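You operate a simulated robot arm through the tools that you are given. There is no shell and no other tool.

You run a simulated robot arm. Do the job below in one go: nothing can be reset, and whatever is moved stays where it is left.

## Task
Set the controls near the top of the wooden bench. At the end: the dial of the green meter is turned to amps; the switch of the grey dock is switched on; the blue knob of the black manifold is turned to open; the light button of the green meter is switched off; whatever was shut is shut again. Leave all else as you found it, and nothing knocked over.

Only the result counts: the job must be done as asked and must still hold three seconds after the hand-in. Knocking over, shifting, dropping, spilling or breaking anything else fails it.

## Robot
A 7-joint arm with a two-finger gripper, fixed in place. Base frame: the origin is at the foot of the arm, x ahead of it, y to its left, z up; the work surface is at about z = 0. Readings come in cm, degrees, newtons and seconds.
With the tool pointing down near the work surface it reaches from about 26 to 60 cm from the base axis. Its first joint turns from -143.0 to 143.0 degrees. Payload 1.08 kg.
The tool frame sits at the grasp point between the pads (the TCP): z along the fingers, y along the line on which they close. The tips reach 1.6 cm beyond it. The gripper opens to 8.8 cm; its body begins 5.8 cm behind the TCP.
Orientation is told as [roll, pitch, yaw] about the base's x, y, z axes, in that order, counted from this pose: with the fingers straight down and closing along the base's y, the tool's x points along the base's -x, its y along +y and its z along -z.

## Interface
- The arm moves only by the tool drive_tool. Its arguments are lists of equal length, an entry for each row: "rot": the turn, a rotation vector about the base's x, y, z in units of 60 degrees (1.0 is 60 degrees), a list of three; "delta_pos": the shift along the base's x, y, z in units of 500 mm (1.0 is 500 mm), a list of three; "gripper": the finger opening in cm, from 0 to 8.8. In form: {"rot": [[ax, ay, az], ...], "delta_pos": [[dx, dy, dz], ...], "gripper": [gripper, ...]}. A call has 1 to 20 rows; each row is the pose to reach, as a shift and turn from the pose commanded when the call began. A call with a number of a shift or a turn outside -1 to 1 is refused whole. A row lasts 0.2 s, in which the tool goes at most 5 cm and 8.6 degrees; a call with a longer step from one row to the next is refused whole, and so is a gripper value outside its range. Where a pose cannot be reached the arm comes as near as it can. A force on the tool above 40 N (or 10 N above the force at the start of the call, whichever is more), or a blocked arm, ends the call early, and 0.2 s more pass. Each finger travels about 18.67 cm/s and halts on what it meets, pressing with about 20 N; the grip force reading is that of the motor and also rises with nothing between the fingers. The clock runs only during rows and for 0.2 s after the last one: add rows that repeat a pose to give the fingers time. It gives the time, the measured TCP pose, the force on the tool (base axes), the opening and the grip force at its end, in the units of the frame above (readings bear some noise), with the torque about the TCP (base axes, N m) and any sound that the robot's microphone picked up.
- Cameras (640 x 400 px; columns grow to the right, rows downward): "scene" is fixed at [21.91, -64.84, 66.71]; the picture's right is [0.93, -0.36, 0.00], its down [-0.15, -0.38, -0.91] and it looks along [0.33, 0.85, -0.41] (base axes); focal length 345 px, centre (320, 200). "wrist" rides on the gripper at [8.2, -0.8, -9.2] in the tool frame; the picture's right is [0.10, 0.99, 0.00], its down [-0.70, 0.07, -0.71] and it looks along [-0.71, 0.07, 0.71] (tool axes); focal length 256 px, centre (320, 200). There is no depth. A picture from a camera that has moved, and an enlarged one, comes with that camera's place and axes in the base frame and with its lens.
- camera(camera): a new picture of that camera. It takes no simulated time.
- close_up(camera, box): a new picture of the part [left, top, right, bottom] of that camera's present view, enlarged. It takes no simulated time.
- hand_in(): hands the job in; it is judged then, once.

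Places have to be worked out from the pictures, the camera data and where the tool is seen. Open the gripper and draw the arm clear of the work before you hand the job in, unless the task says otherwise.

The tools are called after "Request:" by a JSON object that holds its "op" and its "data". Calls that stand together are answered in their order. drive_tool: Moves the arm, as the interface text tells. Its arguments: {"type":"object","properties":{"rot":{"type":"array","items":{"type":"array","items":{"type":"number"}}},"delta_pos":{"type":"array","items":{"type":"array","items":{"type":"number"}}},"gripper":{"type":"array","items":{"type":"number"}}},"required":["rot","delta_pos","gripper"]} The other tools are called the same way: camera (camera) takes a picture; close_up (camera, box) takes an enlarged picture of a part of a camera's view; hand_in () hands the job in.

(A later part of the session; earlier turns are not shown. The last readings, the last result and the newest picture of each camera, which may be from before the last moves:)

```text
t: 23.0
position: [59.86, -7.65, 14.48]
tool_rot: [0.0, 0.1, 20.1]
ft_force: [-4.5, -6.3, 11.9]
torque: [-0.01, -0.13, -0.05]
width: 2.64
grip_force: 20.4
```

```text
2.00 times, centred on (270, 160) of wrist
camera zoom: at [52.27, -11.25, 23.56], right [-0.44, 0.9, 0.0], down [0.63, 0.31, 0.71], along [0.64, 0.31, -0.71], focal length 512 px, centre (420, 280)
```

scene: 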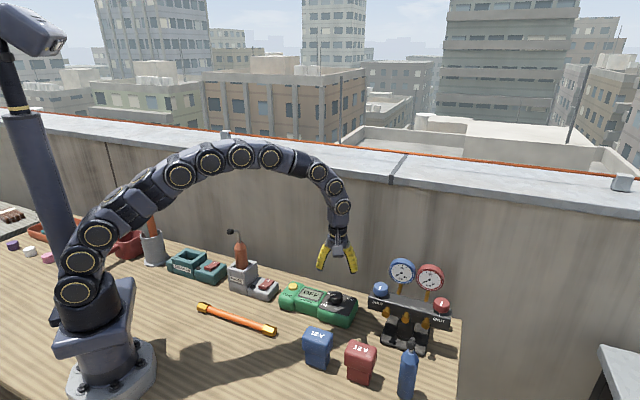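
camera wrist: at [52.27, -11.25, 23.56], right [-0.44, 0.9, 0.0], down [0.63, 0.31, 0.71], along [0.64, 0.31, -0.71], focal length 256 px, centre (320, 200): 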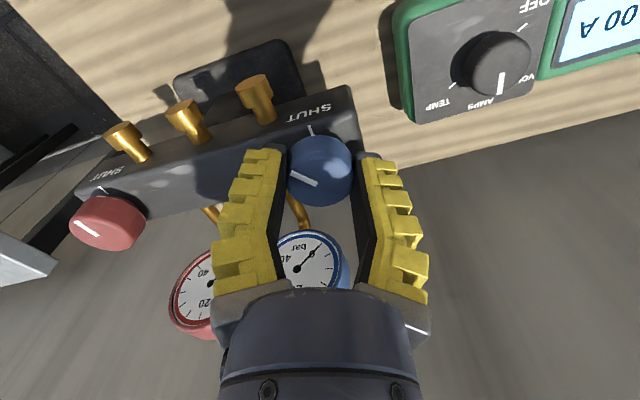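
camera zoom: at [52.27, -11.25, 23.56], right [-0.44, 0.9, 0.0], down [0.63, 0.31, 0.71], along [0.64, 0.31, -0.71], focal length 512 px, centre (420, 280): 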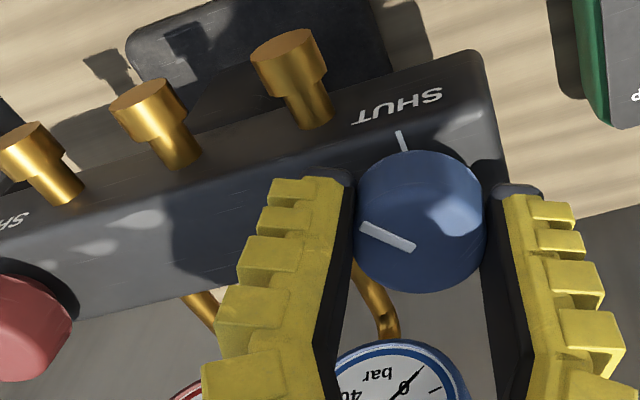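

The manifold's front has slid ~3 mm sideways (a slight twist) from the hard squeeze, so it stands free. I relax to a light grip and read the forces before going on more gently.

Request:
{"op": "drive_tool", "data": {"rot": [[0, 0, 0], [0, 0, 0], [0, 0, 0]], "delta_pos": [[0, 0, 0], [0, 0, 0], [0, 0, 0]], "gripper": [2.2, 2.8, 2.8]}}

Request:
{"op": "close_up", "data": {"camera": "wrist", "box": [160, 60, 380, 260]}}

Request:
{"op": "close_up", "data": {"camera": "scene", "box": [360, 250, 460, 360]}}

```text
t: 23.8
position: [59.8, -7.55, 14.39]
tool_rot: [0.0, 0.0, 20.1]
ft_force: [-0.1, -1.4, -0.9]
torque: [-0.02, -0.03, -0.02]
width: 3.32
grip_force: 4.6
```

```text
2.00 times, centred on (270, 160) of wrist
camera zoom: at [52.3, -11.13, 23.5], right [-0.44, 0.9, 0.0], down [0.63, 0.31, 0.71], along [0.64, 0.31, -0.71], focal length 512 px, centre (420, 280)
```

zoom: 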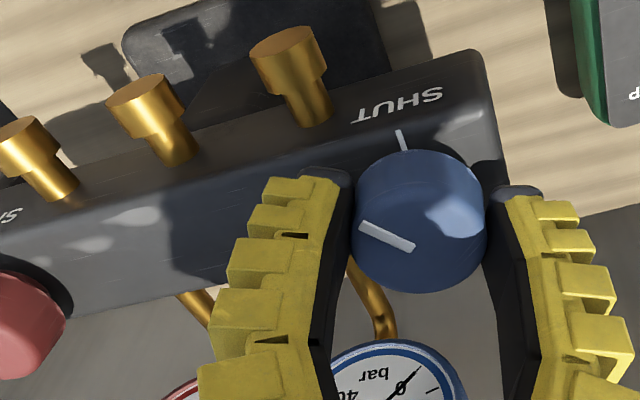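

```text
3.64 times, centred on (410, 305) of scene
camera zoom: at [21.91, -64.84, 66.71], right [0.93, -0.36, 0.0], down [-0.15, -0.38, -0.91], along [0.33, 0.85, -0.41], focal length 1255 px, centre (-7, -182)
```

zoom: 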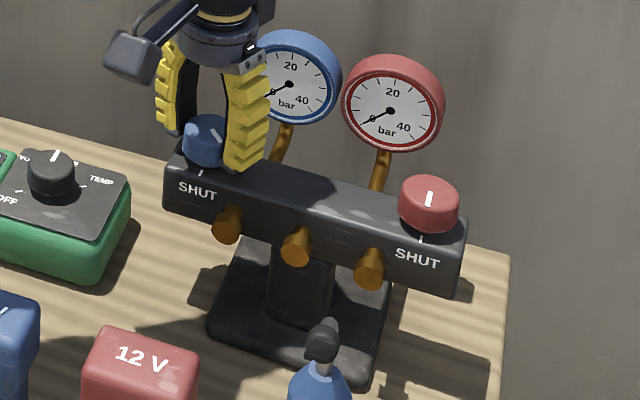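

The grip is light now and the load is gone. The knob is centred between the fingers; I keep turning counter-clockwise another 50° with a gentler squeeze.

Request:
{"op": "drive_tool", "data": {"rot": [[0, 0, 0], [0, 0, 0.08], [0, 0, 0.16], [0, 0, 0.25], [0, 0, 0.34], [0, 0, 0.43], [0, 0, 0.52], [0, 0, 0.61], [0, 0, 0.7], [0, 0, 0.79], [0, 0, 0.833], [0, 0, 0.833]], "delta_pos": [[0, 0, 0], [0, 0, 0], [0, 0, 0], [0, 0, 0], [0, 0, 0], [0, 0, 0], [0, 0, 0], [0, 0, 0], [0, 0, 0], [0, 0, 0], [0, 0, 0], [0, 0, 0]], "gripper": [2.5, 2.5, 2.5, 2.5, 2.5, 2.5, 2.5, 2.5, 2.5, 2.5, 2.5, 2.5]}}

Request:
{"op": "close_up", "data": {"camera": "wrist", "box": [160, 60, 380, 260]}}

Request:
{"op": "close_up", "data": {"camera": "scene", "box": [360, 250, 460, 360]}}

```text
t: 26.4
position: [59.96, -7.61, 14.33]
tool_rot: [0.0, 0.0, 70.1]
ft_force: [4.0, -2.3, -1.0]
torque: [0.02, -0.08, -0.05]
width: 3.03
grip_force: 5.9
```

```text
2.00 times, centred on (270, 160) of wrist
camera zoom: at [57.76, -15.57, 23.48], right [-0.97, 0.24, 0.0], down [0.17, 0.68, 0.71], along [0.17, 0.69, -0.7], focal length 512 px, centre (420, 280)
```

zoom: 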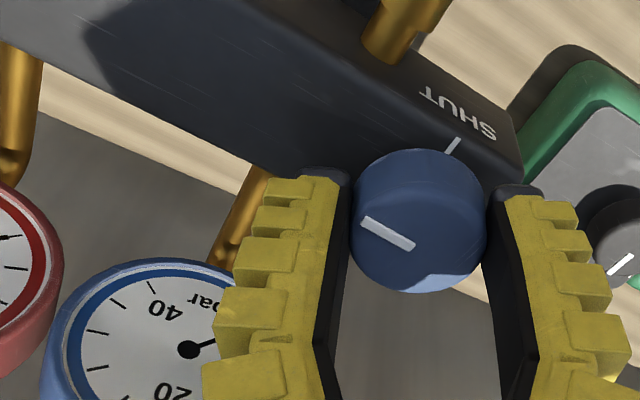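

```text
3.64 times, centred on (410, 305) of scene
camera zoom: at [21.91, -64.84, 66.71], right [0.93, -0.36, 0.0], down [-0.15, -0.38, -0.91], along [0.33, 0.85, -0.41], focal length 1255 px, centre (-7, -182)
```

zoom: 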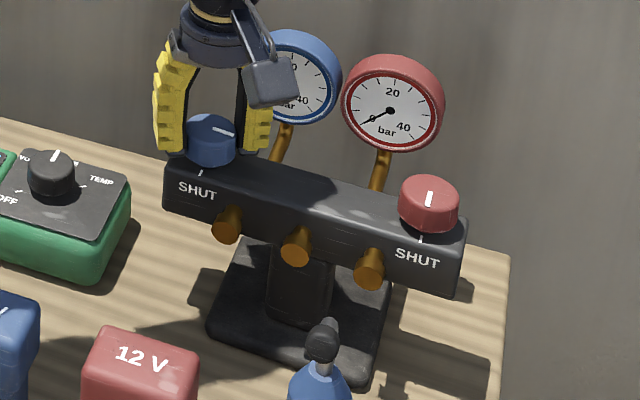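

The knob followed without the manifold moving; it is now about 90° from SHUT. I turn a further 25° to see whether there is a stop or the gauge reacts.

Request:
{"op": "drive_tool", "data": {"rot": [[0, 0, 0.08], [0, 0, 0.16], [0, 0, 0.24], [0, 0, 0.32], [0, 0, 0.4], [0, 0, 0.417]], "delta_pos": [[0, 0, 0], [0, 0, 0], [0, 0, 0], [0, 0, 0], [0, 0, 0], [0, 0, 0]], "gripper": [2.5, 2.5, 2.5, 2.5, 2.5, 2.5]}}

Request:
{"op": "camera", "data": {"camera": "wrist"}}

Request:
{"op": "close_up", "data": {"camera": "wrist", "box": [160, 60, 380, 260]}}

Request:
{"op": "close_up", "data": {"camera": "scene", "box": [360, 250, 460, 360]}}

```text
t: 27.8
position: [59.84, -7.6, 14.51]
tool_rot: [0.0, 0.0, 95.1]
ft_force: [2.8, -0.6, 3.5]
torque: [-0.09, 0.14, -0.02]
width: 2.74
grip_force: 20.2
```

```text
taken
camera wrist: at [61.23, -15.7, 23.52], right [-0.98, -0.19, 0.0], down [-0.13, 0.69, 0.71], along [-0.14, 0.7, -0.71], focal length 256 px, centre (320, 200)
```

wrist: 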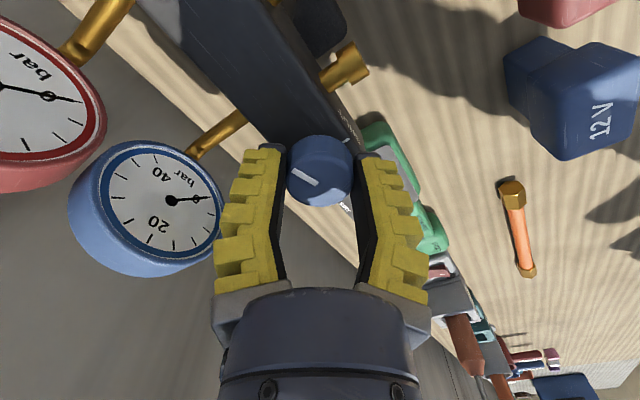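

```text
2.00 times, centred on (270, 160) of wrist
camera zoom: at [61.23, -15.7, 23.52], right [-0.98, -0.19, 0.0], down [-0.13, 0.69, 0.71], along [-0.14, 0.7, -0.71], focal length 512 px, centre (420, 280)
```

zoom: 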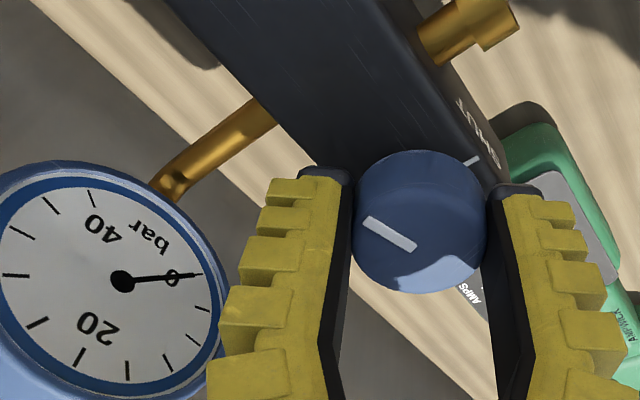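

```text
3.64 times, centred on (410, 305) of scene
camera zoom: at [21.91, -64.84, 66.71], right [0.93, -0.36, 0.0], down [-0.15, -0.38, -0.91], along [0.33, 0.85, -0.41], focal length 1255 px, centre (-7, -182)
```

zoom: 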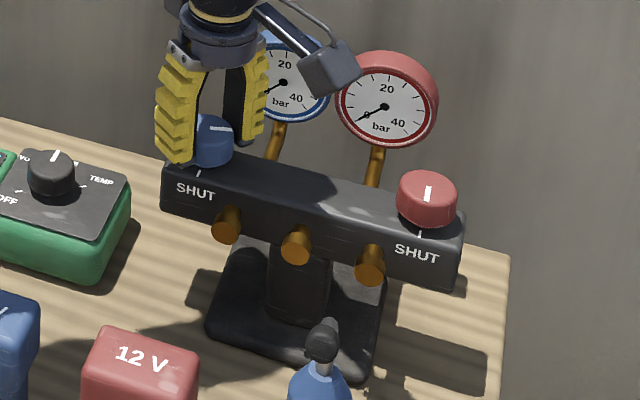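

The manifold moved a few mm again while the grip force rose to 20 N, so I may have met the knob's stop (mark is ~110° from the SHUT tick). I release gently and rise to look at the knob and the bar properly.

Request:
{"op": "drive_tool", "data": {"rot": [[0, 0, 0], [0, 0, 0], [0, 0, 0], [0, 0, 0], [0, 0, 0], [0, 0, 0], [0, 0, 0], [0, 0, 0]], "delta_pos": [[0, 0, 0], [0, 0, 0], [0, 0, 0], [0, 0, 0], [0, 0, 0], [0, 0, 0.03], [0, 0, 0.07], [0, 0, 0.07]], "gripper": [2.8, 3.4, 4.2, 5.2, 5.8, 5.8, 5.8, 5.8]}}

Request:
{"op": "camera", "data": {"camera": "wrist"}}

Request:
{"op": "close_up", "data": {"camera": "wrist", "box": [230, 60, 410, 200]}}

Request:
{"op": "close_up", "data": {"camera": "scene", "box": [360, 250, 460, 360]}}

```text
t: 29.6
position: [59.45, -7.45, 17.9]
tool_rot: [0.0, -0.1, 95.1]
ft_force: [0.7, -0.8, -0.5]
torque: [0.02, 0.01, -0.01]
width: 6.22
grip_force: 3.3
out of reach, approached as far as the arm can: row 7
```

```text
taken
camera wrist: at [60.97, -15.48, 27.04], right [-0.98, -0.19, 0.0], down [-0.13, 0.69, 0.71], along [-0.13, 0.7, -0.71], focal length 256 px, centre (320, 200)
```

wrist: 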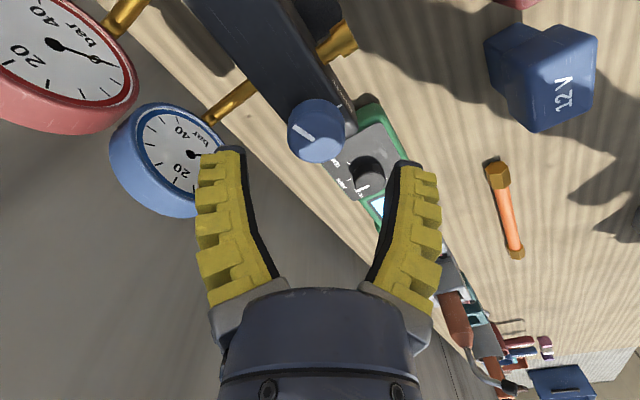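

```text
2.86 times, centred on (320, 130) of wrist
camera zoom: at [60.97, -15.48, 27.04], right [-0.98, -0.19, 0.0], down [-0.13, 0.69, 0.71], along [-0.13, 0.7, -0.71], focal length 731 px, centre (320, 400)
```

zoom: 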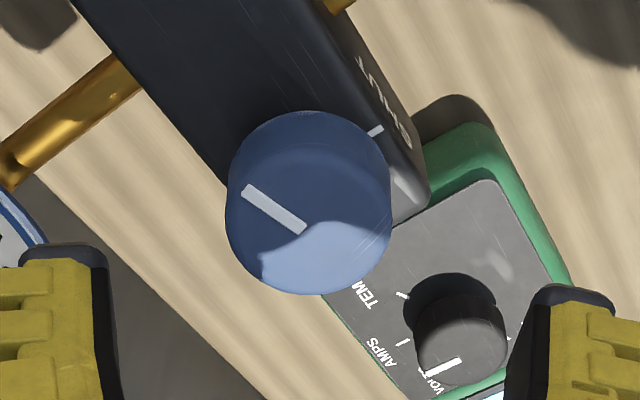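

```text
3.64 times, centred on (410, 305) of scene
camera zoom: at [21.91, -64.84, 66.71], right [0.93, -0.36, 0.0], down [-0.15, -0.38, -0.91], along [0.33, 0.85, -0.41], focal length 1255 px, centre (-7, -182)
```

zoom: 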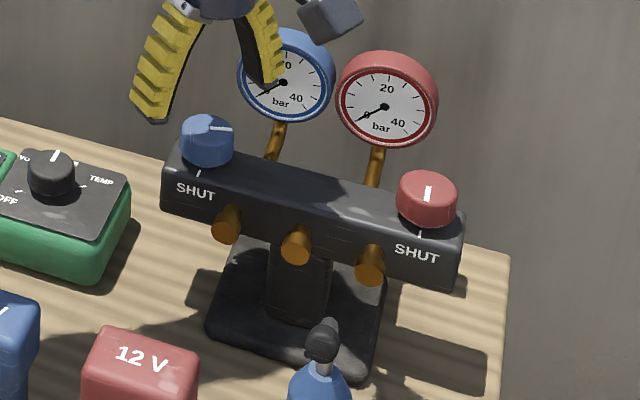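

The mark is now ~106° counter-clockwise from SHUT, and the manifold sits about 4 mm left of where it was. To test if the knob is at its stop, I turn the open hand back to yaw 35° above the knob, centred on it, for a second light turn.

Request:
{"op": "drive_tool", "data": {"rot": [[0, 0, -0.1], [0, 0, -0.2], [0, 0, -0.3], [0, 0, -0.4], [0, 0, -0.5], [0, 0, -0.6], [0, 0, -0.7], [0, 0, -0.8], [0, 0, -0.9], [0, 0, -1.0], [0, 0, -1.0]], "delta_pos": [[-0.001, -0.0018, -0.01], [-0.001, -0.0018, -0.02], [-0.001, -0.0018, -0.028], [-0.001, -0.0018, -0.028], [-0.001, -0.0018, -0.028], [-0.001, -0.0018, -0.028], [-0.001, -0.0018, -0.028], [-0.001, -0.0018, -0.028], [-0.001, -0.0018, -0.028], [-0.001, -0.0018, -0.028], [-0.001, -0.0018, -0.028]], "gripper": [5.8, 5.8, 5.8, 5.8, 5.8, 5.8, 5.8, 5.8, 5.8, 5.8, 5.8]}}

Request:
{"op": "close_up", "data": {"camera": "wrist", "box": [220, 80, 420, 210]}}

Request:
{"op": "close_up", "data": {"camera": "scene", "box": [360, 250, 460, 360]}}

```text
t: 32.0
position: [59.74, -7.69, 16.45]
tool_rot: [0.0, 0.1, 34.8]
ft_force: [-0.4, -0.1, -0.2]
torque: [-0.01, -0.03, 0.05]
width: 6.22
grip_force: 3.3
```

```text
3.08 times, centred on (320, 145) of wrist
camera zoom: at [53.34, -13.07, 25.61], right [-0.65, 0.76, 0.0], down [0.53, 0.46, 0.71], along [0.54, 0.46, -0.71], focal length 788 px, centre (320, 369)
```

zoom: 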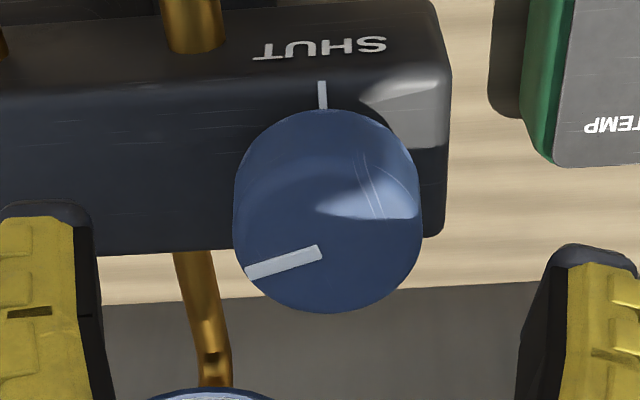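

```text
3.64 times, centred on (410, 305) of scene
camera zoom: at [21.91, -64.84, 66.71], right [0.93, -0.36, 0.0], down [-0.15, -0.38, -0.91], along [0.33, 0.85, -0.41], focal length 1255 px, centre (-7, -182)
```

zoom: 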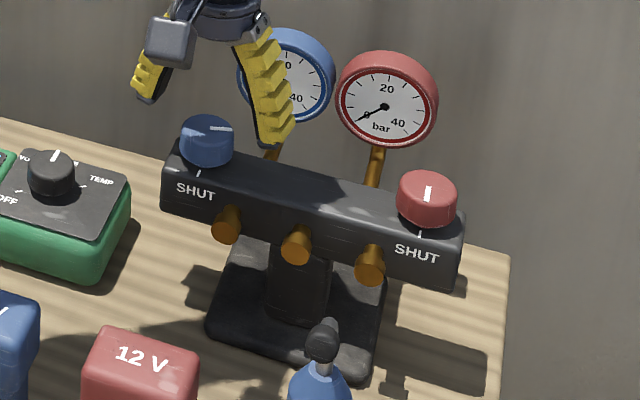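

Clear view: the mark is ~106° from the SHUT tick. I descend, correct 1 mm sideways and close lightly on the knob.

Request:
{"op": "drive_tool", "data": {"rot": [[0, 0, 0], [0, 0, 0], [0, 0, 0], [0, 0, 0], [0, 0, 0], [0, 0, 0], [0, 0, 0], [0, 0, 0], [0, 0, 0]], "delta_pos": [[-0.0017, 0.002, -0.02], [-0.0017, 0.002, -0.035], [-0.0017, 0.002, -0.042], [-0.0017, 0.002, -0.042], [-0.0017, 0.002, -0.042], [-0.0017, 0.002, -0.042], [-0.0017, 0.002, -0.042], [-0.0017, 0.002, -0.042], [-0.0017, 0.002, -0.042]], "gripper": [5.8, 5.8, 5.8, 4.8, 4.2, 3.6, 3.2, 2.8, 2.8]}}

Request:
{"op": "camera", "data": {"camera": "wrist"}}

Request:
{"op": "close_up", "data": {"camera": "scene", "box": [360, 250, 460, 360]}}

```text
t: 34.0
position: [59.72, -7.68, 14.41]
tool_rot: [0.1, 0.0, 35.0]
ft_force: [-1.3, 3.0, 0.9]
torque: [0.01, 0.05, 0.04]
width: 3.47
grip_force: 4.8
```

```text
taken
camera wrist: at [53.33, -13.04, 23.52], right [-0.66, 0.75, 0.0], down [0.53, 0.46, 0.71], along [0.54, 0.47, -0.7], focal length 256 px, centre (320, 200)
```

wrist: 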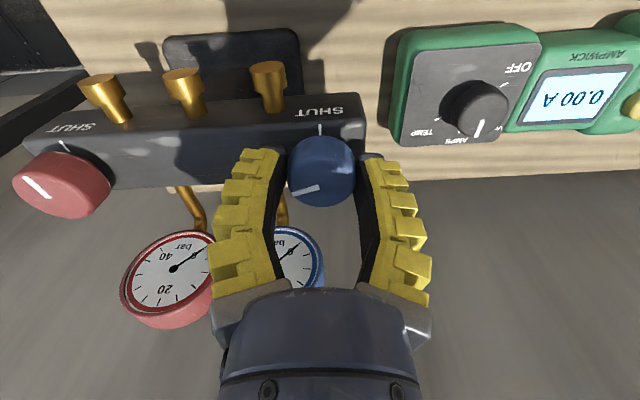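

```text
3.64 times, centred on (410, 305) of scene
camera zoom: at [21.91, -64.84, 66.71], right [0.93, -0.36, 0.0], down [-0.15, -0.38, -0.91], along [0.33, 0.85, -0.41], focal length 1255 px, centre (-7, -182)
```

zoom: 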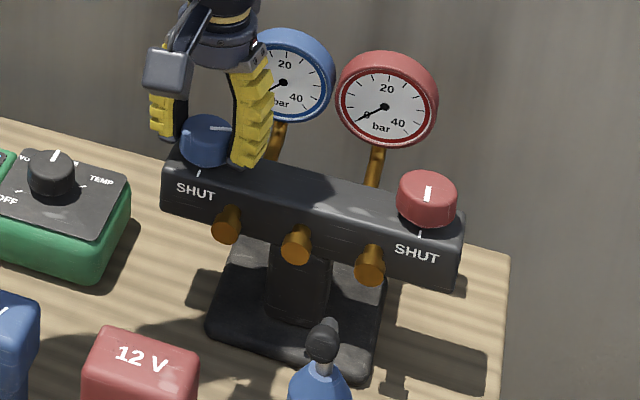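

A light grip without any motion of the manifold. I try turning 24° further counter-clockwise with this soft grip and compare mark, tick and torque.

Request:
{"op": "drive_tool", "data": {"rot": [[0, 0, 0.06], [0, 0, 0.12], [0, 0, 0.18], [0, 0, 0.24], [0, 0, 0.3], [0, 0, 0.36], [0, 0, 0.4]], "delta_pos": [[0, 0, 0], [0, 0, 0], [0, 0, 0], [0, 0, 0], [0, 0, 0], [0, 0, 0], [0, 0, 0]], "gripper": [2.7, 2.7, 2.7, 2.7, 2.7, 2.7, 2.7]}}

Request:
{"op": "close_up", "data": {"camera": "wrist", "box": [220, 100, 420, 230]}}

Request:
{"op": "close_up", "data": {"camera": "scene", "box": [360, 250, 460, 360]}}

```text
t: 35.6
position: [59.7, -7.65, 14.39]
tool_rot: [0.0, 0.0, 59.2]
ft_force: [-1.1, 4.0, 0.5]
torque: [0.04, 0.07, -0.03]
width: 3.36
grip_force: 5.3
```

```text
3.08 times, centred on (320, 165) of wrist
camera zoom: at [56.1, -15.12, 23.48], right [-0.91, 0.42, 0.0], down [0.3, 0.64, 0.71], along [0.3, 0.64, -0.7], focal length 788 px, centre (320, 308)
```

zoom: 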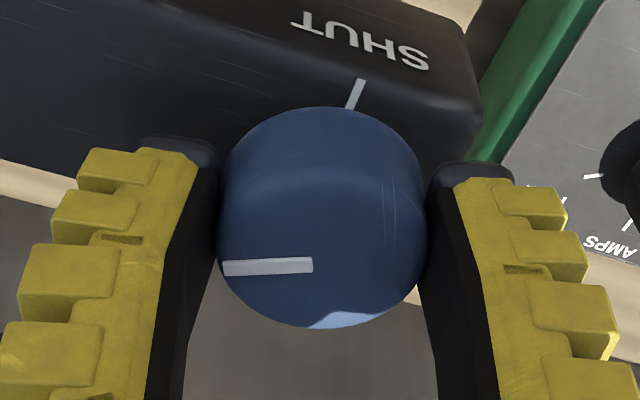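

```text
3.64 times, centred on (410, 305) of scene
camera zoom: at [21.91, -64.84, 66.71], right [0.93, -0.36, 0.0], down [-0.15, -0.38, -0.91], along [0.33, 0.85, -0.41], focal length 1255 px, centre (-7, -182)
```

zoom: 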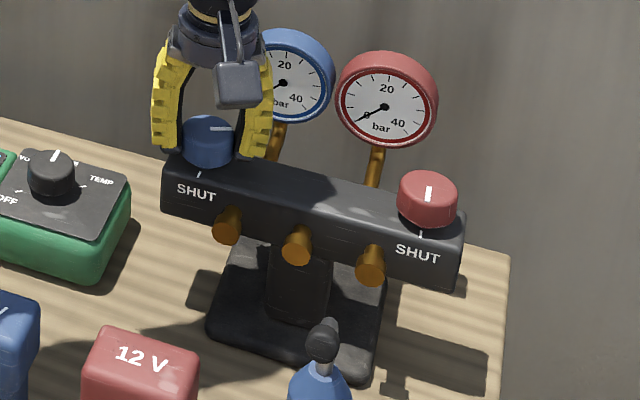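

The knob moved only ~8° for 24° of hand turn, slipping in the pads, which suggests a stop at about 110–115°. I try once more with a slightly firmer grip over 15° to confirm.

Request:
{"op": "drive_tool", "data": {"rot": [[0, 0, 0], [0, 0, 0.05], [0, 0, 0.1], [0, 0, 0.15], [0, 0, 0.2], [0, 0, 0.25]], "delta_pos": [[0, 0, 0], [0, 0, 0], [0, 0, 0], [0, 0, 0], [0, 0, 0], [0, 0, 0]], "gripper": [2.4, 2.4, 2.4, 2.4, 2.4, 2.4]}}

Request:
{"op": "close_up", "data": {"camera": "wrist", "box": [220, 100, 420, 230]}}

Request:
{"op": "close_up", "data": {"camera": "scene", "box": [360, 250, 460, 360]}}

```text
t: 37.0
position: [59.78, -7.64, 14.32]
tool_rot: [-0.1, 0.0, 74.0]
ft_force: [-7.3, -2.7, 11.7]
torque: [-0.01, 0.07, -0.01]
width: 2.6
grip_force: 20.3
```

```text
3.08 times, centred on (320, 165) of wrist
camera zoom: at [58.18, -15.72, 23.52], right [-0.98, 0.17, 0.0], down [0.12, 0.69, 0.71], along [0.12, 0.7, -0.71], focal length 788 px, centre (320, 308)
```

zoom: 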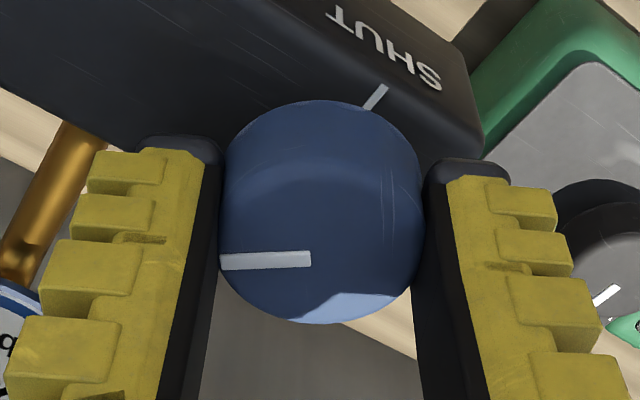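

```text
3.64 times, centred on (410, 305) of scene
camera zoom: at [21.91, -64.84, 66.71], right [0.93, -0.36, 0.0], down [-0.15, -0.38, -0.91], along [0.33, 0.85, -0.41], focal length 1255 px, centre (-7, -182)
```

zoom: 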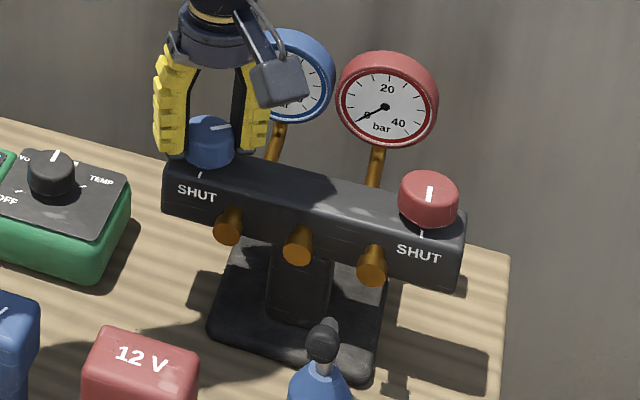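

With the firmer grip the knob followed again (mark now ~126° from SHUT), so that was friction and not a stop; the manifold only slid slightly back toward its original place. I turn another 30° and watch for the real stop.

Request:
{"op": "drive_tool", "data": {"rot": [[0, 0, 0.07], [0, 0, 0.14], [0, 0, 0.21], [0, 0, 0.28], [0, 0, 0.35], [0, 0, 0.42], [0, 0, 0.5]], "delta_pos": [[0, 0, 0], [0, 0, 0], [0, 0, 0], [0, 0, 0], [0, 0, 0], [0, 0, 0], [0, 0, 0]], "gripper": [2.4, 2.4, 2.4, 2.4, 2.4, 2.4, 2.4]}}

Request:
{"op": "close_up", "data": {"camera": "wrist", "box": [220, 100, 420, 230]}}

Request:
{"op": "close_up", "data": {"camera": "scene", "box": [360, 250, 460, 360]}}

```text
t: 38.6
position: [59.69, -7.5, 14.31]
tool_rot: [0.1, 0.0, 104.2]
ft_force: [3.2, -1.0, 1.0]
torque: [0.03, 0.1, -0.02]
width: 2.63
grip_force: 19.8
```

```text
3.08 times, centred on (320, 165) of wrist
camera zoom: at [62.42, -15.28, 23.45], right [-0.94, -0.34, 0.0], down [-0.24, 0.66, 0.71], along [-0.24, 0.67, -0.7], focal length 788 px, centre (320, 308)
```

zoom: 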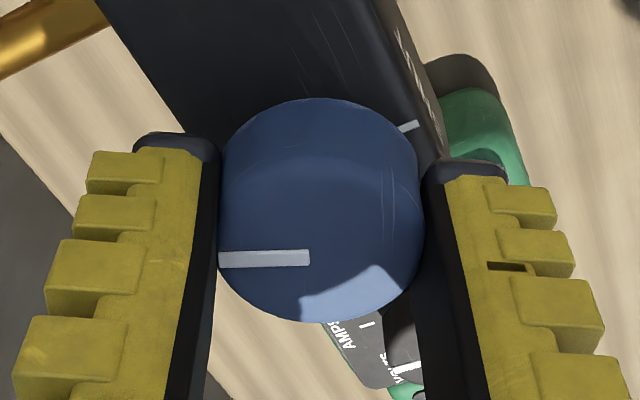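

```text
3.64 times, centred on (410, 305) of scene
camera zoom: at [21.91, -64.84, 66.71], right [0.93, -0.36, 0.0], down [-0.15, -0.38, -0.91], along [0.33, 0.85, -0.41], focal length 1255 px, centre (-7, -182)
```

zoom: 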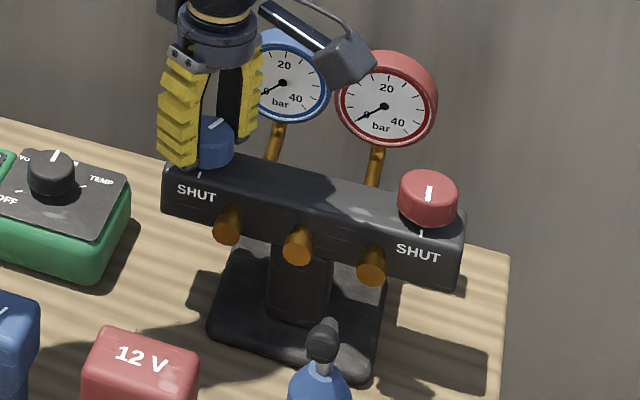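

No stop yet: the mark is ~157° from SHUT with the manifold still. I continue another 27° and compare again.

Request:
{"op": "drive_tool", "data": {"rot": [[0, 0, 0.07], [0, 0, 0.14], [0, 0, 0.21], [0, 0, 0.28], [0, 0, 0.35], [0, 0, 0.42], [0, 0, 0.45]], "delta_pos": [[0, 0, 0], [0, 0, 0], [0, 0, 0], [0, 0, 0], [0, 0, 0], [0, 0, 0], [0, 0, 0]], "gripper": [2.4, 2.4, 2.4, 2.4, 2.4, 2.4, 2.4]}}

Request:
{"op": "close_up", "data": {"camera": "wrist", "box": [220, 100, 420, 230]}}

Request:
{"op": "close_up", "data": {"camera": "scene", "box": [360, 250, 460, 360]}}

```text
t: 40.2
position: [59.76, -7.58, 14.44]
tool_rot: [0.0, 0.0, 131.1]
ft_force: [-4.4, 2.4, 4.3]
torque: [0.08, 0.13, -0.07]
width: 2.52
grip_force: 20.3
```

```text
3.08 times, centred on (320, 165) of wrist
camera zoom: at [65.6, -13.21, 23.56], right [-0.68, -0.73, 0.0], down [-0.52, 0.48, 0.71], along [-0.52, 0.48, -0.7], focal length 788 px, centre (320, 308)
```

zoom: 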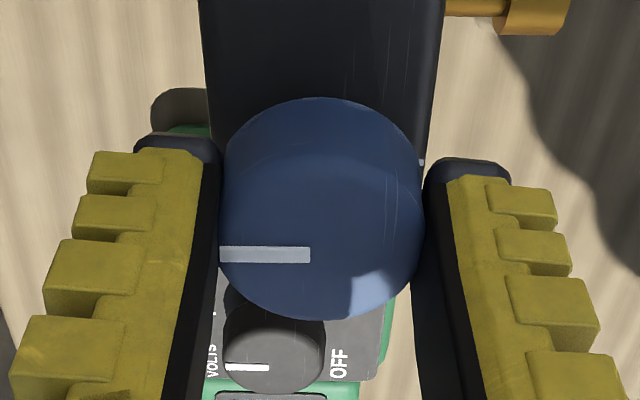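

```text
3.64 times, centred on (410, 305) of scene
camera zoom: at [21.91, -64.84, 66.71], right [0.93, -0.36, 0.0], down [-0.15, -0.38, -0.91], along [0.33, 0.85, -0.41], focal length 1255 px, centre (-7, -182)
```

zoom: 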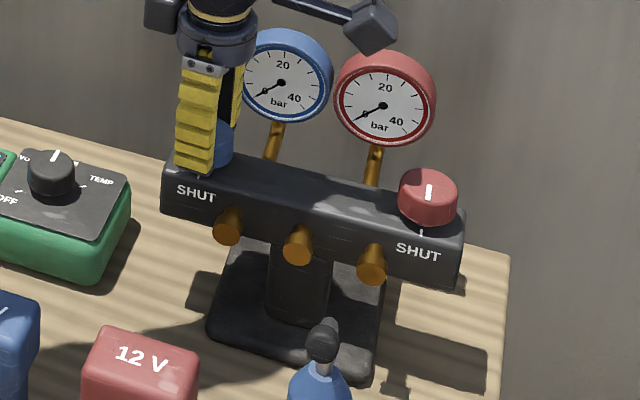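

The mark is now 180° from the SHUT tick, and torque rose to -0.07 N·m. I test with 8° more to see whether this is the end stop.

Request:
{"op": "drive_tool", "data": {"rot": [[0, 0, 0.05], [0, 0, 0.1], [0, 0, 0.14]], "delta_pos": [[0, 0, 0], [0, 0, 0], [0, 0, 0]], "gripper": [2.4, 2.4, 2.4]}}

Request:
{"op": "close_up", "data": {"camera": "wrist", "box": [220, 100, 420, 230]}}

Request:
{"op": "close_up", "data": {"camera": "scene", "box": [360, 250, 460, 360]}}

```text
t: 41.0
position: [59.68, -7.61, 14.39]
tool_rot: [0.1, -0.2, 139.5]
ft_force: [-1.0, 1.5, 3.0]
torque: [0.14, 0.29, -0.09]
width: 2.62
grip_force: 20.0
```

```text
3.08 times, centred on (320, 165) of wrist
camera zoom: at [66.36, -12.25, 23.5], right [-0.57, -0.82, 0.0], down [-0.58, 0.4, 0.71], along [-0.58, 0.4, -0.7], focal length 788 px, centre (320, 308)
```

zoom: 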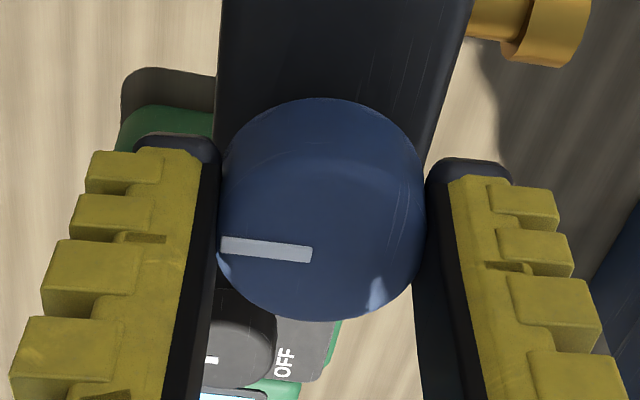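

```text
3.64 times, centred on (410, 305) of scene
camera zoom: at [21.91, -64.84, 66.71], right [0.93, -0.36, 0.0], down [-0.15, -0.38, -0.91], along [0.33, 0.85, -0.41], focal length 1255 px, centre (-7, -182)
```

zoom: 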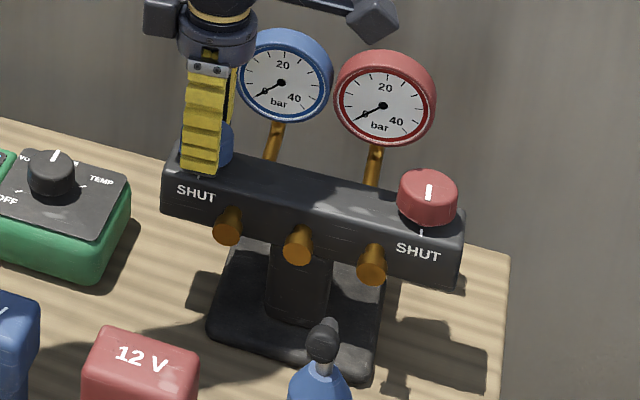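

This time the knob stayed and the pads slipped, so 180° is the end stop: fully open. I release and rise, drawing back slightly towards the base.

Request:
{"op": "drive_tool", "data": {"rot": [[0, 0, 0], [0, 0, 0], [0, 0, 0], [0, 0, 0], [0, 0, 0], [0, 0, 0], [0, 0, 0], [0, 0, 0], [0, 0, 0]], "delta_pos": [[0, 0, 0], [0, 0, 0], [0, 0, 0], [0, 0, 0], [0, 0, 0], [0, 0, 0.03], [0, 0, 0.05], [-0.02, 0, 0.1], [-0.03, 0, 0.12]], "gripper": [2.8, 3.4, 4.2, 5.2, 5.8, 5.8, 5.8, 5.8, 5.8]}}

Request:
{"op": "close_up", "data": {"camera": "wrist", "box": [220, 40, 420, 200]}}

Request:
{"op": "close_up", "data": {"camera": "scene", "box": [360, 250, 460, 360]}}

```text
t: 43.0
position: [58.3, -7.58, 20.41]
tool_rot: [0.0, 0.0, 139.4]
ft_force: [0.2, -0.7, 0.7]
torque: [0.0, 0.0, 0.01]
width: 6.21
grip_force: 2.8
```

```text
2.50 times, centred on (320, 120) of wrist
camera zoom: at [64.92, -12.27, 29.42], right [-0.57, -0.82, 0.0], down [-0.58, 0.4, 0.71], along [-0.58, 0.4, -0.7], focal length 640 px, centre (320, 400)
```

zoom: 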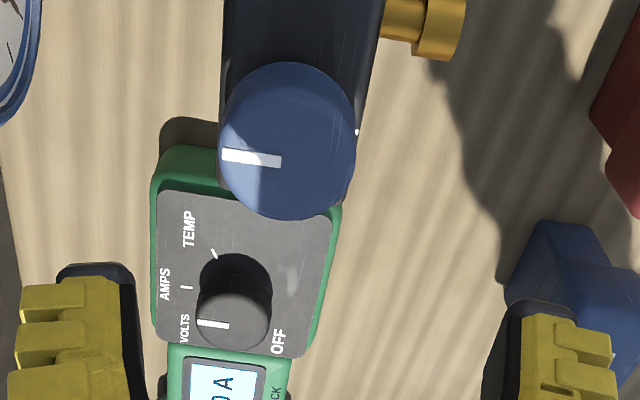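

```text
3.64 times, centred on (410, 305) of scene
camera zoom: at [21.91, -64.84, 66.71], right [0.93, -0.36, 0.0], down [-0.15, -0.38, -0.91], along [0.33, 0.85, -0.41], focal length 1255 px, centre (-7, -182)
```

zoom: 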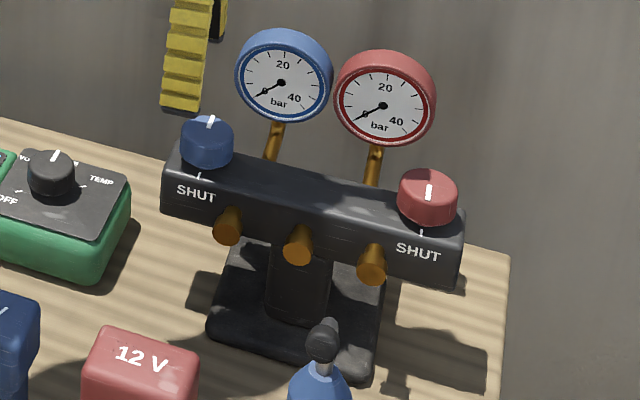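

The blue knob stays at 180° (fully open), the red one is untouched, and the manifold rests only ~4 mm from its start with unchanged orientation. Next is the light button at about (43.35, 11.05, 5.0); I move above it at safe height, closing the fingers and turning the hand back.

Request:
{"op": "drive_tool", "data": {"rot": [[0, 0, -0.12], [0, 0, -0.25], [0, 0, -0.38], [0, 0, -0.51], [0, 0, -0.64], [0, 0, -0.77], [0, 0, -0.9], [0, 0, -1.0], [0, 0, -1.0]], "delta_pos": [[-0.02, 0.02, 0.02], [-0.06, 0.07, 0.03], [-0.1, 0.12, 0.03], [-0.14, 0.18, 0.02], [-0.19, 0.24, 0.01], [-0.24, 0.3, -0.01], [-0.28, 0.35, -0.02], [-0.2953, 0.3724, -0.03], [-0.2953, 0.3724, -0.03]], "gripper": [5.0, 4.0, 3.0, 2.0, 1.0, 0.5, 0, 0, 0]}}

Request:
{"op": "camera", "data": {"camera": "wrist"}}

Request:
{"op": "camera", "data": {"camera": "scene"}}

```text
t: 45.0
position: [43.5, 11.08, 18.89]
tool_rot: [-0.1, 0.1, 79.4]
ft_force: [-0.8, -0.5, -0.7]
torque: [0.01, 0.0, -0.01]
width: 0.01
grip_force: 19.7
```

```text
taken
camera wrist: at [42.71, 2.95, 27.99], right [-1.0, 0.08, 0.0], down [0.06, 0.7, 0.71], along [0.06, 0.71, -0.7], focal length 256 px, centre (320, 200)
```

wrist: 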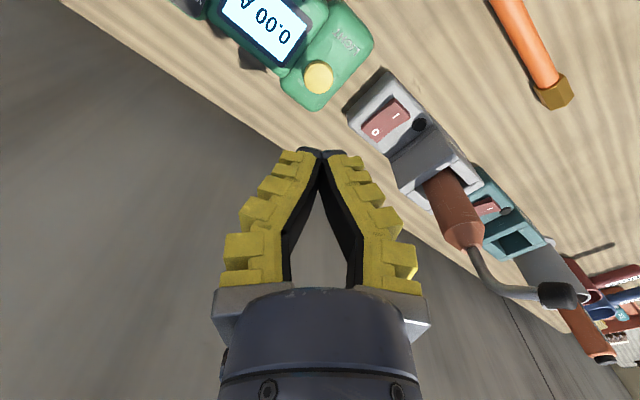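

```text
taken
```

scene: 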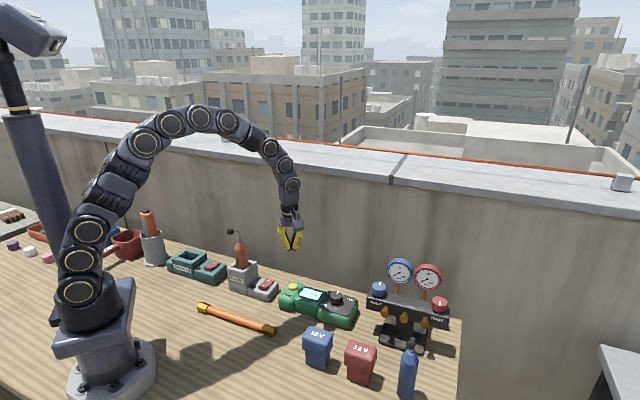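

The closed fingers form a narrow tip. I enlarge the button and the dock's rocker to judge their state and places.

Request:
{"op": "close_up", "data": {"camera": "wrist", "box": [270, 40, 450, 160]}}

Request:
{"op": "close_up", "data": {"camera": "scene", "box": [220, 250, 310, 320]}}

```text
3.33 times, centred on (360, 100) of wrist
camera zoom: at [42.71, 2.95, 27.99], right [-1.0, 0.08, 0.0], down [0.06, 0.7, 0.71], along [0.06, 0.71, -0.7], focal length 853 px, centre (187, 533)
```

zoom: 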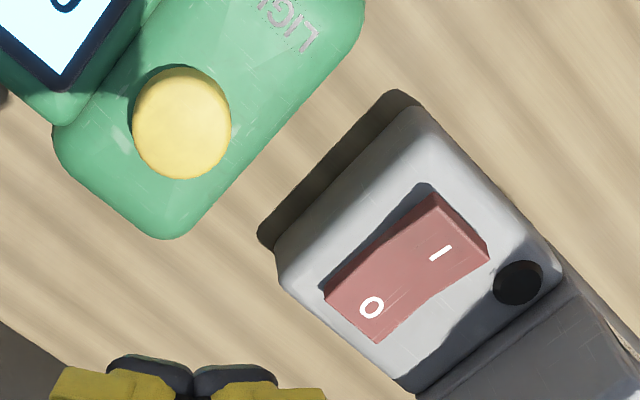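

```text
5.71 times, centred on (265, 285) of scene
camera zoom: at [21.91, -64.84, 66.71], right [0.93, -0.36, 0.0], down [-0.15, -0.38, -0.91], along [0.33, 0.85, -0.41], focal length 1972 px, centre (634, -286)
```

zoom: 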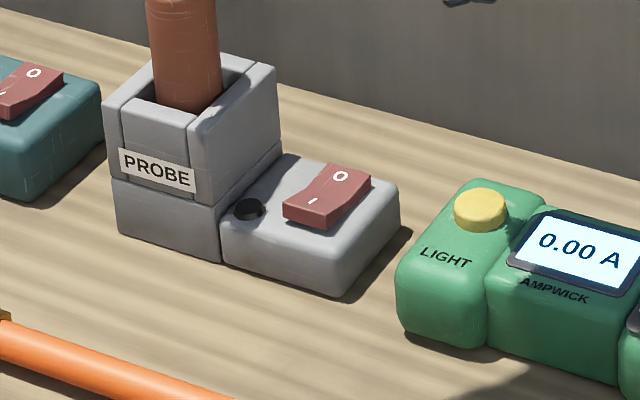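

The rocker's I end (front) is raised, so the dock is off. The button's centre is about 1 mm from the tool axis; I descend to just above it.

Request:
{"op": "drive_tool", "data": {"rot": [[0, 0, 0], [0, 0, 0], [0, 0, 0], [0, 0, 0], [0, 0, 0], [0, 0, 0]], "delta_pos": [[0, -0.0018, -0.07], [0, -0.0018, -0.14], [0, -0.0018, -0.19], [0, -0.0018, -0.22], [0, -0.0018, -0.234], [0, -0.0018, -0.234]], "gripper": [0, 0, 0, 0, 0, 0]}}

Request:
{"op": "camera", "data": {"camera": "wrist"}}

Request:
{"op": "close_up", "data": {"camera": "scene", "box": [250, 250, 340, 320]}}

```text
t: 46.4
position: [43.42, 10.9, 7.05]
tool_rot: [0.0, 0.0, 79.5]
ft_force: [0.9, 0.1, 0.7]
torque: [0.02, 0.01, -0.01]
width: 0.0
grip_force: 19.9
```

```text
taken
camera wrist: at [42.64, 2.8, 16.21], right [-1.0, 0.08, 0.0], down [0.06, 0.7, 0.71], along [0.06, 0.71, -0.7], focal length 256 px, centre (320, 200)
```

wrist: 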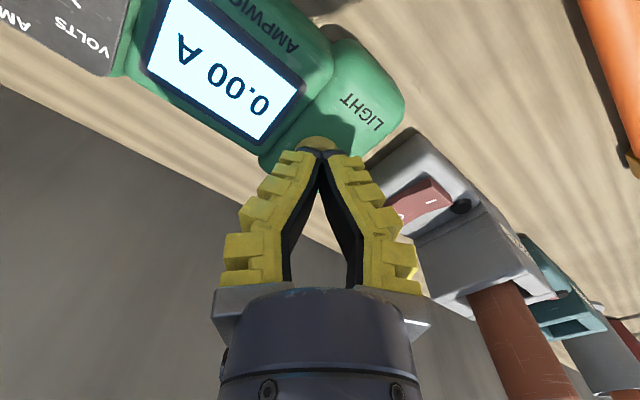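

```text
5.71 times, centred on (295, 285) of scene
camera zoom: at [21.91, -64.84, 66.71], right [0.93, -0.36, 0.0], down [-0.15, -0.38, -0.91], along [0.33, 0.85, -0.41], focal length 1972 px, centre (463, -286)
```

zoom: 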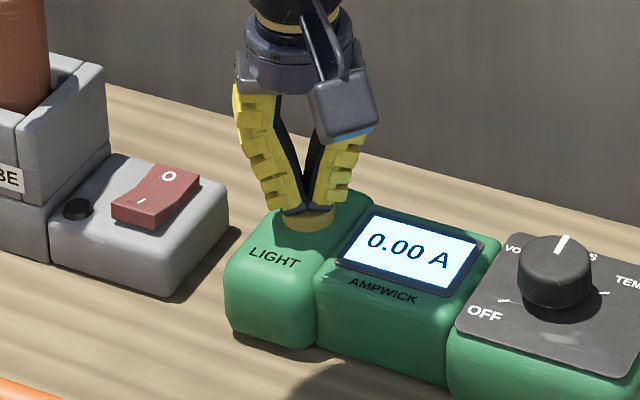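

The closed tips are just above the button. I press down slowly by up to 7 mm, watching force and sound.

Request:
{"op": "drive_tool", "data": {"rot": [[0, 0, 0], [0, 0, 0], [0, 0, 0], [0, 0, 0], [0, 0, 0]], "delta_pos": [[0, 0, -0.003], [0, 0, -0.006], [0, 0, -0.009], [0, 0, -0.012], [0, 0, -0.014]], "gripper": [0, 0, 0, 0, 0]}}

Request:
{"op": "close_up", "data": {"camera": "scene", "box": [250, 250, 340, 320]}}

```text
t: 47.6
position: [43.42, 10.8, 6.49]
tool_rot: [0.1, 0.1, 79.6]
ft_force: [0.9, 0.6, 1.6]
torque: [-0.02, 0.01, -0.03]
width: 0.61
grip_force: 20.1
heard: click
```

```text
5.71 times, centred on (295, 285) of scene
camera zoom: at [21.91, -64.84, 66.71], right [0.93, -0.36, 0.0], down [-0.15, -0.38, -0.91], along [0.33, 0.85, -0.41], focal length 1972 px, centre (463, -286)
```

zoom: 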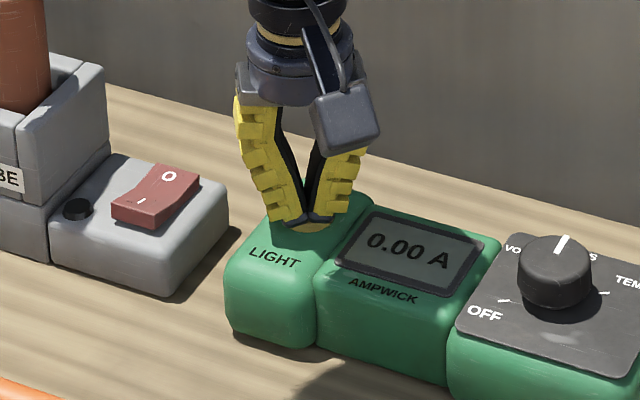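

A click was heard and the display's backlight went out. I lift straight up off the button to z≈17.

Request:
{"op": "drive_tool", "data": {"rot": [[0, 0, 0], [0, 0, 0], [0, 0, 0], [0, 0, 0], [0, 0, 0]], "delta_pos": [[0, 0, 0.03], [0, 0, 0.09], [0, 0, 0.16], [0, 0, 0.22], [0, 0, 0.22]], "gripper": [0, 0, 0, 0, 0]}}

Request:
{"op": "close_up", "data": {"camera": "scene", "box": [250, 250, 340, 320]}}

Request:
{"op": "close_up", "data": {"camera": "wrist", "box": [340, 40, 460, 160]}}

```text
t: 48.8
position: [43.46, 10.98, 17.5]
tool_rot: [0.0, 0.0, 79.3]
ft_force: [-0.6, -0.5, 0.5]
torque: [-0.02, 0.01, -0.03]
width: 0.02
grip_force: 20.2
```

```text
5.71 times, centred on (295, 285) of scene
camera zoom: at [21.91, -64.84, 66.71], right [0.93, -0.36, 0.0], down [-0.15, -0.38, -0.91], along [0.33, 0.85, -0.41], focal length 1972 px, centre (463, -286)
```

zoom: 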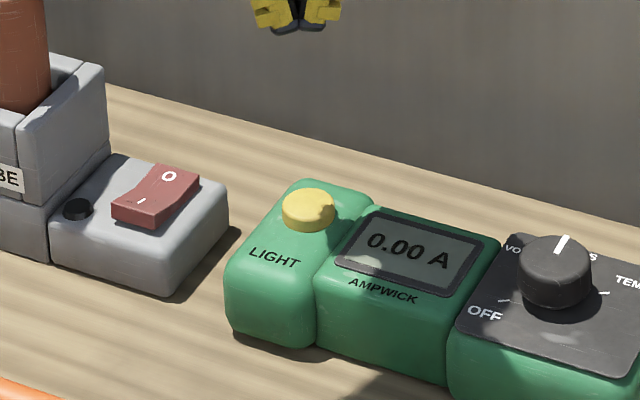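

```text
3.33 times, centred on (400, 100) of wrist
camera zoom: at [42.56, 2.75, 26.62], right [-1.0, 0.08, 0.0], down [0.06, 0.7, 0.71], along [0.06, 0.71, -0.71], focal length 853 px, centre (53, 533)
```

zoom: 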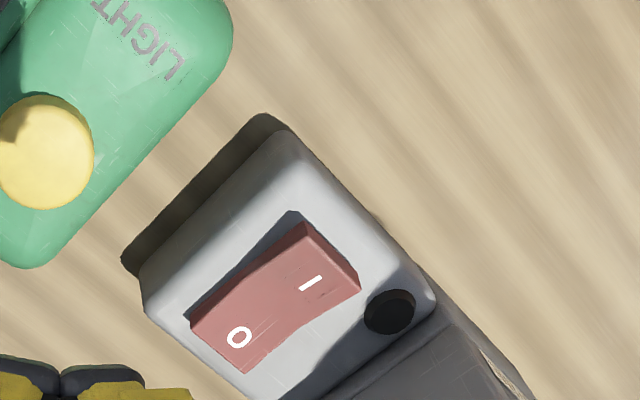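

The light stays off. The rocker's I mark is at about (36.0, 15.75, 4.0) and its O mark at (37.85, 17.7, 3.5), the standing probe being at about (31, 23). I move above the I end with yaw 44°, so camera and hand keep clear of the probe.

Request:
{"op": "drive_tool", "data": {"rot": [[0, 0, -0.1], [0, 0, -0.2], [0, 0, -0.3], [0, 0, -0.4], [0, 0, -0.5], [0, 0, -0.59], [0, 0, -0.59]], "delta_pos": [[-0.02, 0.012, 0], [-0.05, 0.03, 0], [-0.08, 0.05, 0], [-0.11, 0.07, -0.01], [-0.14, 0.085, -0.03], [-0.152, 0.0928, -0.04], [-0.152, 0.0928, -0.04]], "gripper": [0, 0, 0, 0, 0, 0, 0]}}

Request:
{"op": "camera", "data": {"camera": "wrist"}}

Request:
{"op": "close_up", "data": {"camera": "wrist", "box": [240, 30, 400, 150]}}

Request:
{"op": "camera", "data": {"camera": "scene"}}

```text
t: 50.4
position: [35.82, 15.61, 15.38]
tool_rot: [0.0, 0.0, 43.8]
ft_force: [-1.0, 0.1, 0.3]
torque: [-0.01, 0.02, -0.01]
width: 0.0
grip_force: 19.5
```

```text
taken
camera wrist: at [30.38, 9.31, 24.55], right [-0.76, 0.64, 0.0], down [0.45, 0.54, 0.71], along [0.46, 0.54, -0.7], focal length 256 px, centre (320, 200)
```

wrist: 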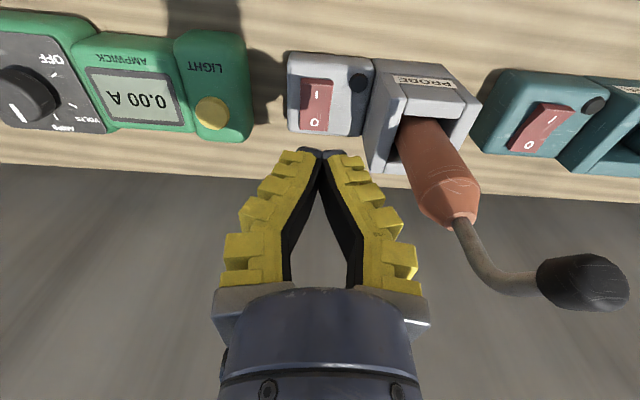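

```text
3.33 times, centred on (320, 90) of wrist
camera zoom: at [30.38, 9.31, 24.55], right [-0.76, 0.64, 0.0], down [0.45, 0.54, 0.71], along [0.46, 0.54, -0.7], focal length 853 px, centre (320, 567)
```

zoom: 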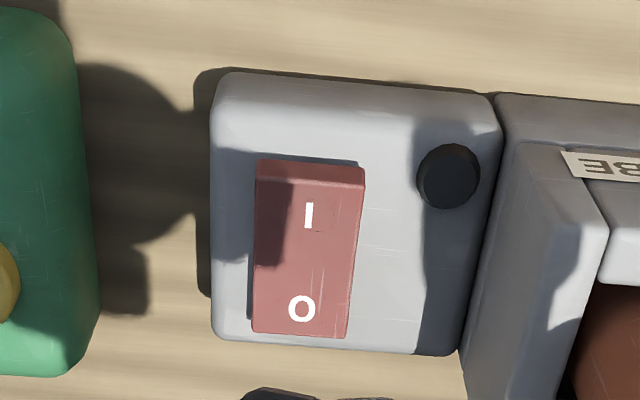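

```text
taken
```

scene: 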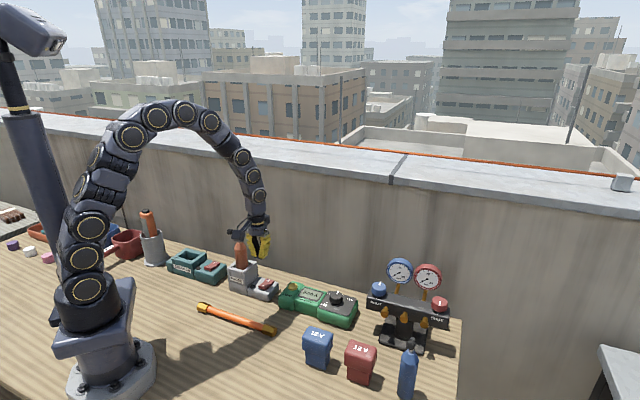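

The tool axis would land 0.3 cm right of the rocker's centreline near its I end, so I shift slightly and descend to just above the rocker.

Request:
{"op": "drive_tool", "data": {"rot": [[0, 0, 0], [0, 0, 0], [0, 0, 0], [0, 0, 0], [0, 0, 0]], "delta_pos": [[0.004, -0.0034, -0.06], [0.004, -0.0034, -0.12], [0.004, -0.0034, -0.16], [0.004, -0.0034, -0.178], [0.004, -0.0034, -0.178]], "gripper": [0, 0, 0, 0, 0]}}

Request:
{"op": "camera", "data": {"camera": "wrist"}}

Request:
{"op": "close_up", "data": {"camera": "scene", "box": [215, 230, 305, 310]}}

```text
t: 51.6
position: [36.02, 15.4, 6.6]
tool_rot: [0.0, 0.0, 44.1]
ft_force: [-0.4, -0.5, 0.4]
torque: [-0.02, 0.03, -0.02]
width: 0.0
grip_force: 19.4
```

```text
taken
camera wrist: at [30.59, 9.14, 15.79], right [-0.77, 0.64, 0.0], down [0.45, 0.54, 0.71], along [0.46, 0.54, -0.71], focal length 256 px, centre (320, 200)
```

wrist: 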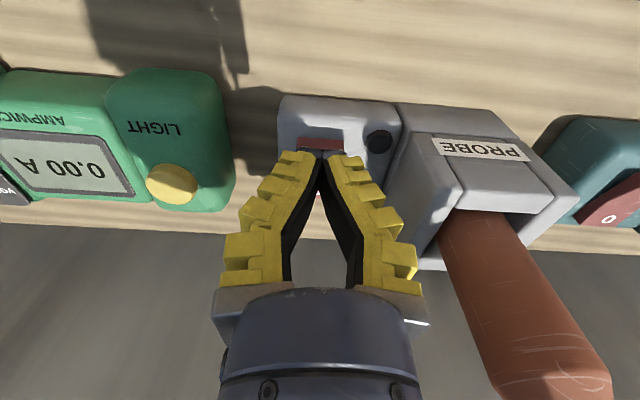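

```text
5.00 times, centred on (260, 270) of scene
camera zoom: at [21.91, -64.84, 66.71], right [0.93, -0.36, 0.0], down [-0.15, -0.38, -0.91], along [0.33, 0.85, -0.41], focal length 1725 px, centre (620, -150)
```

zoom: 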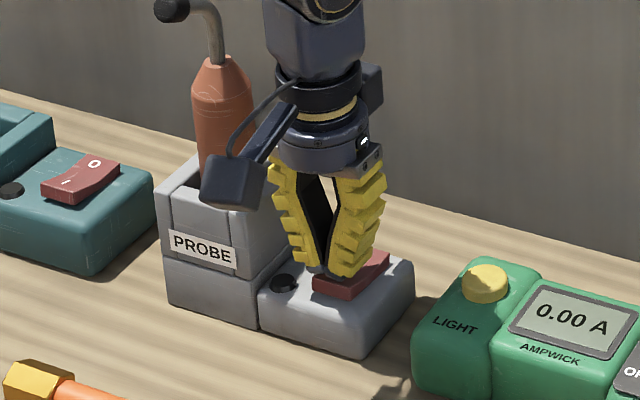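

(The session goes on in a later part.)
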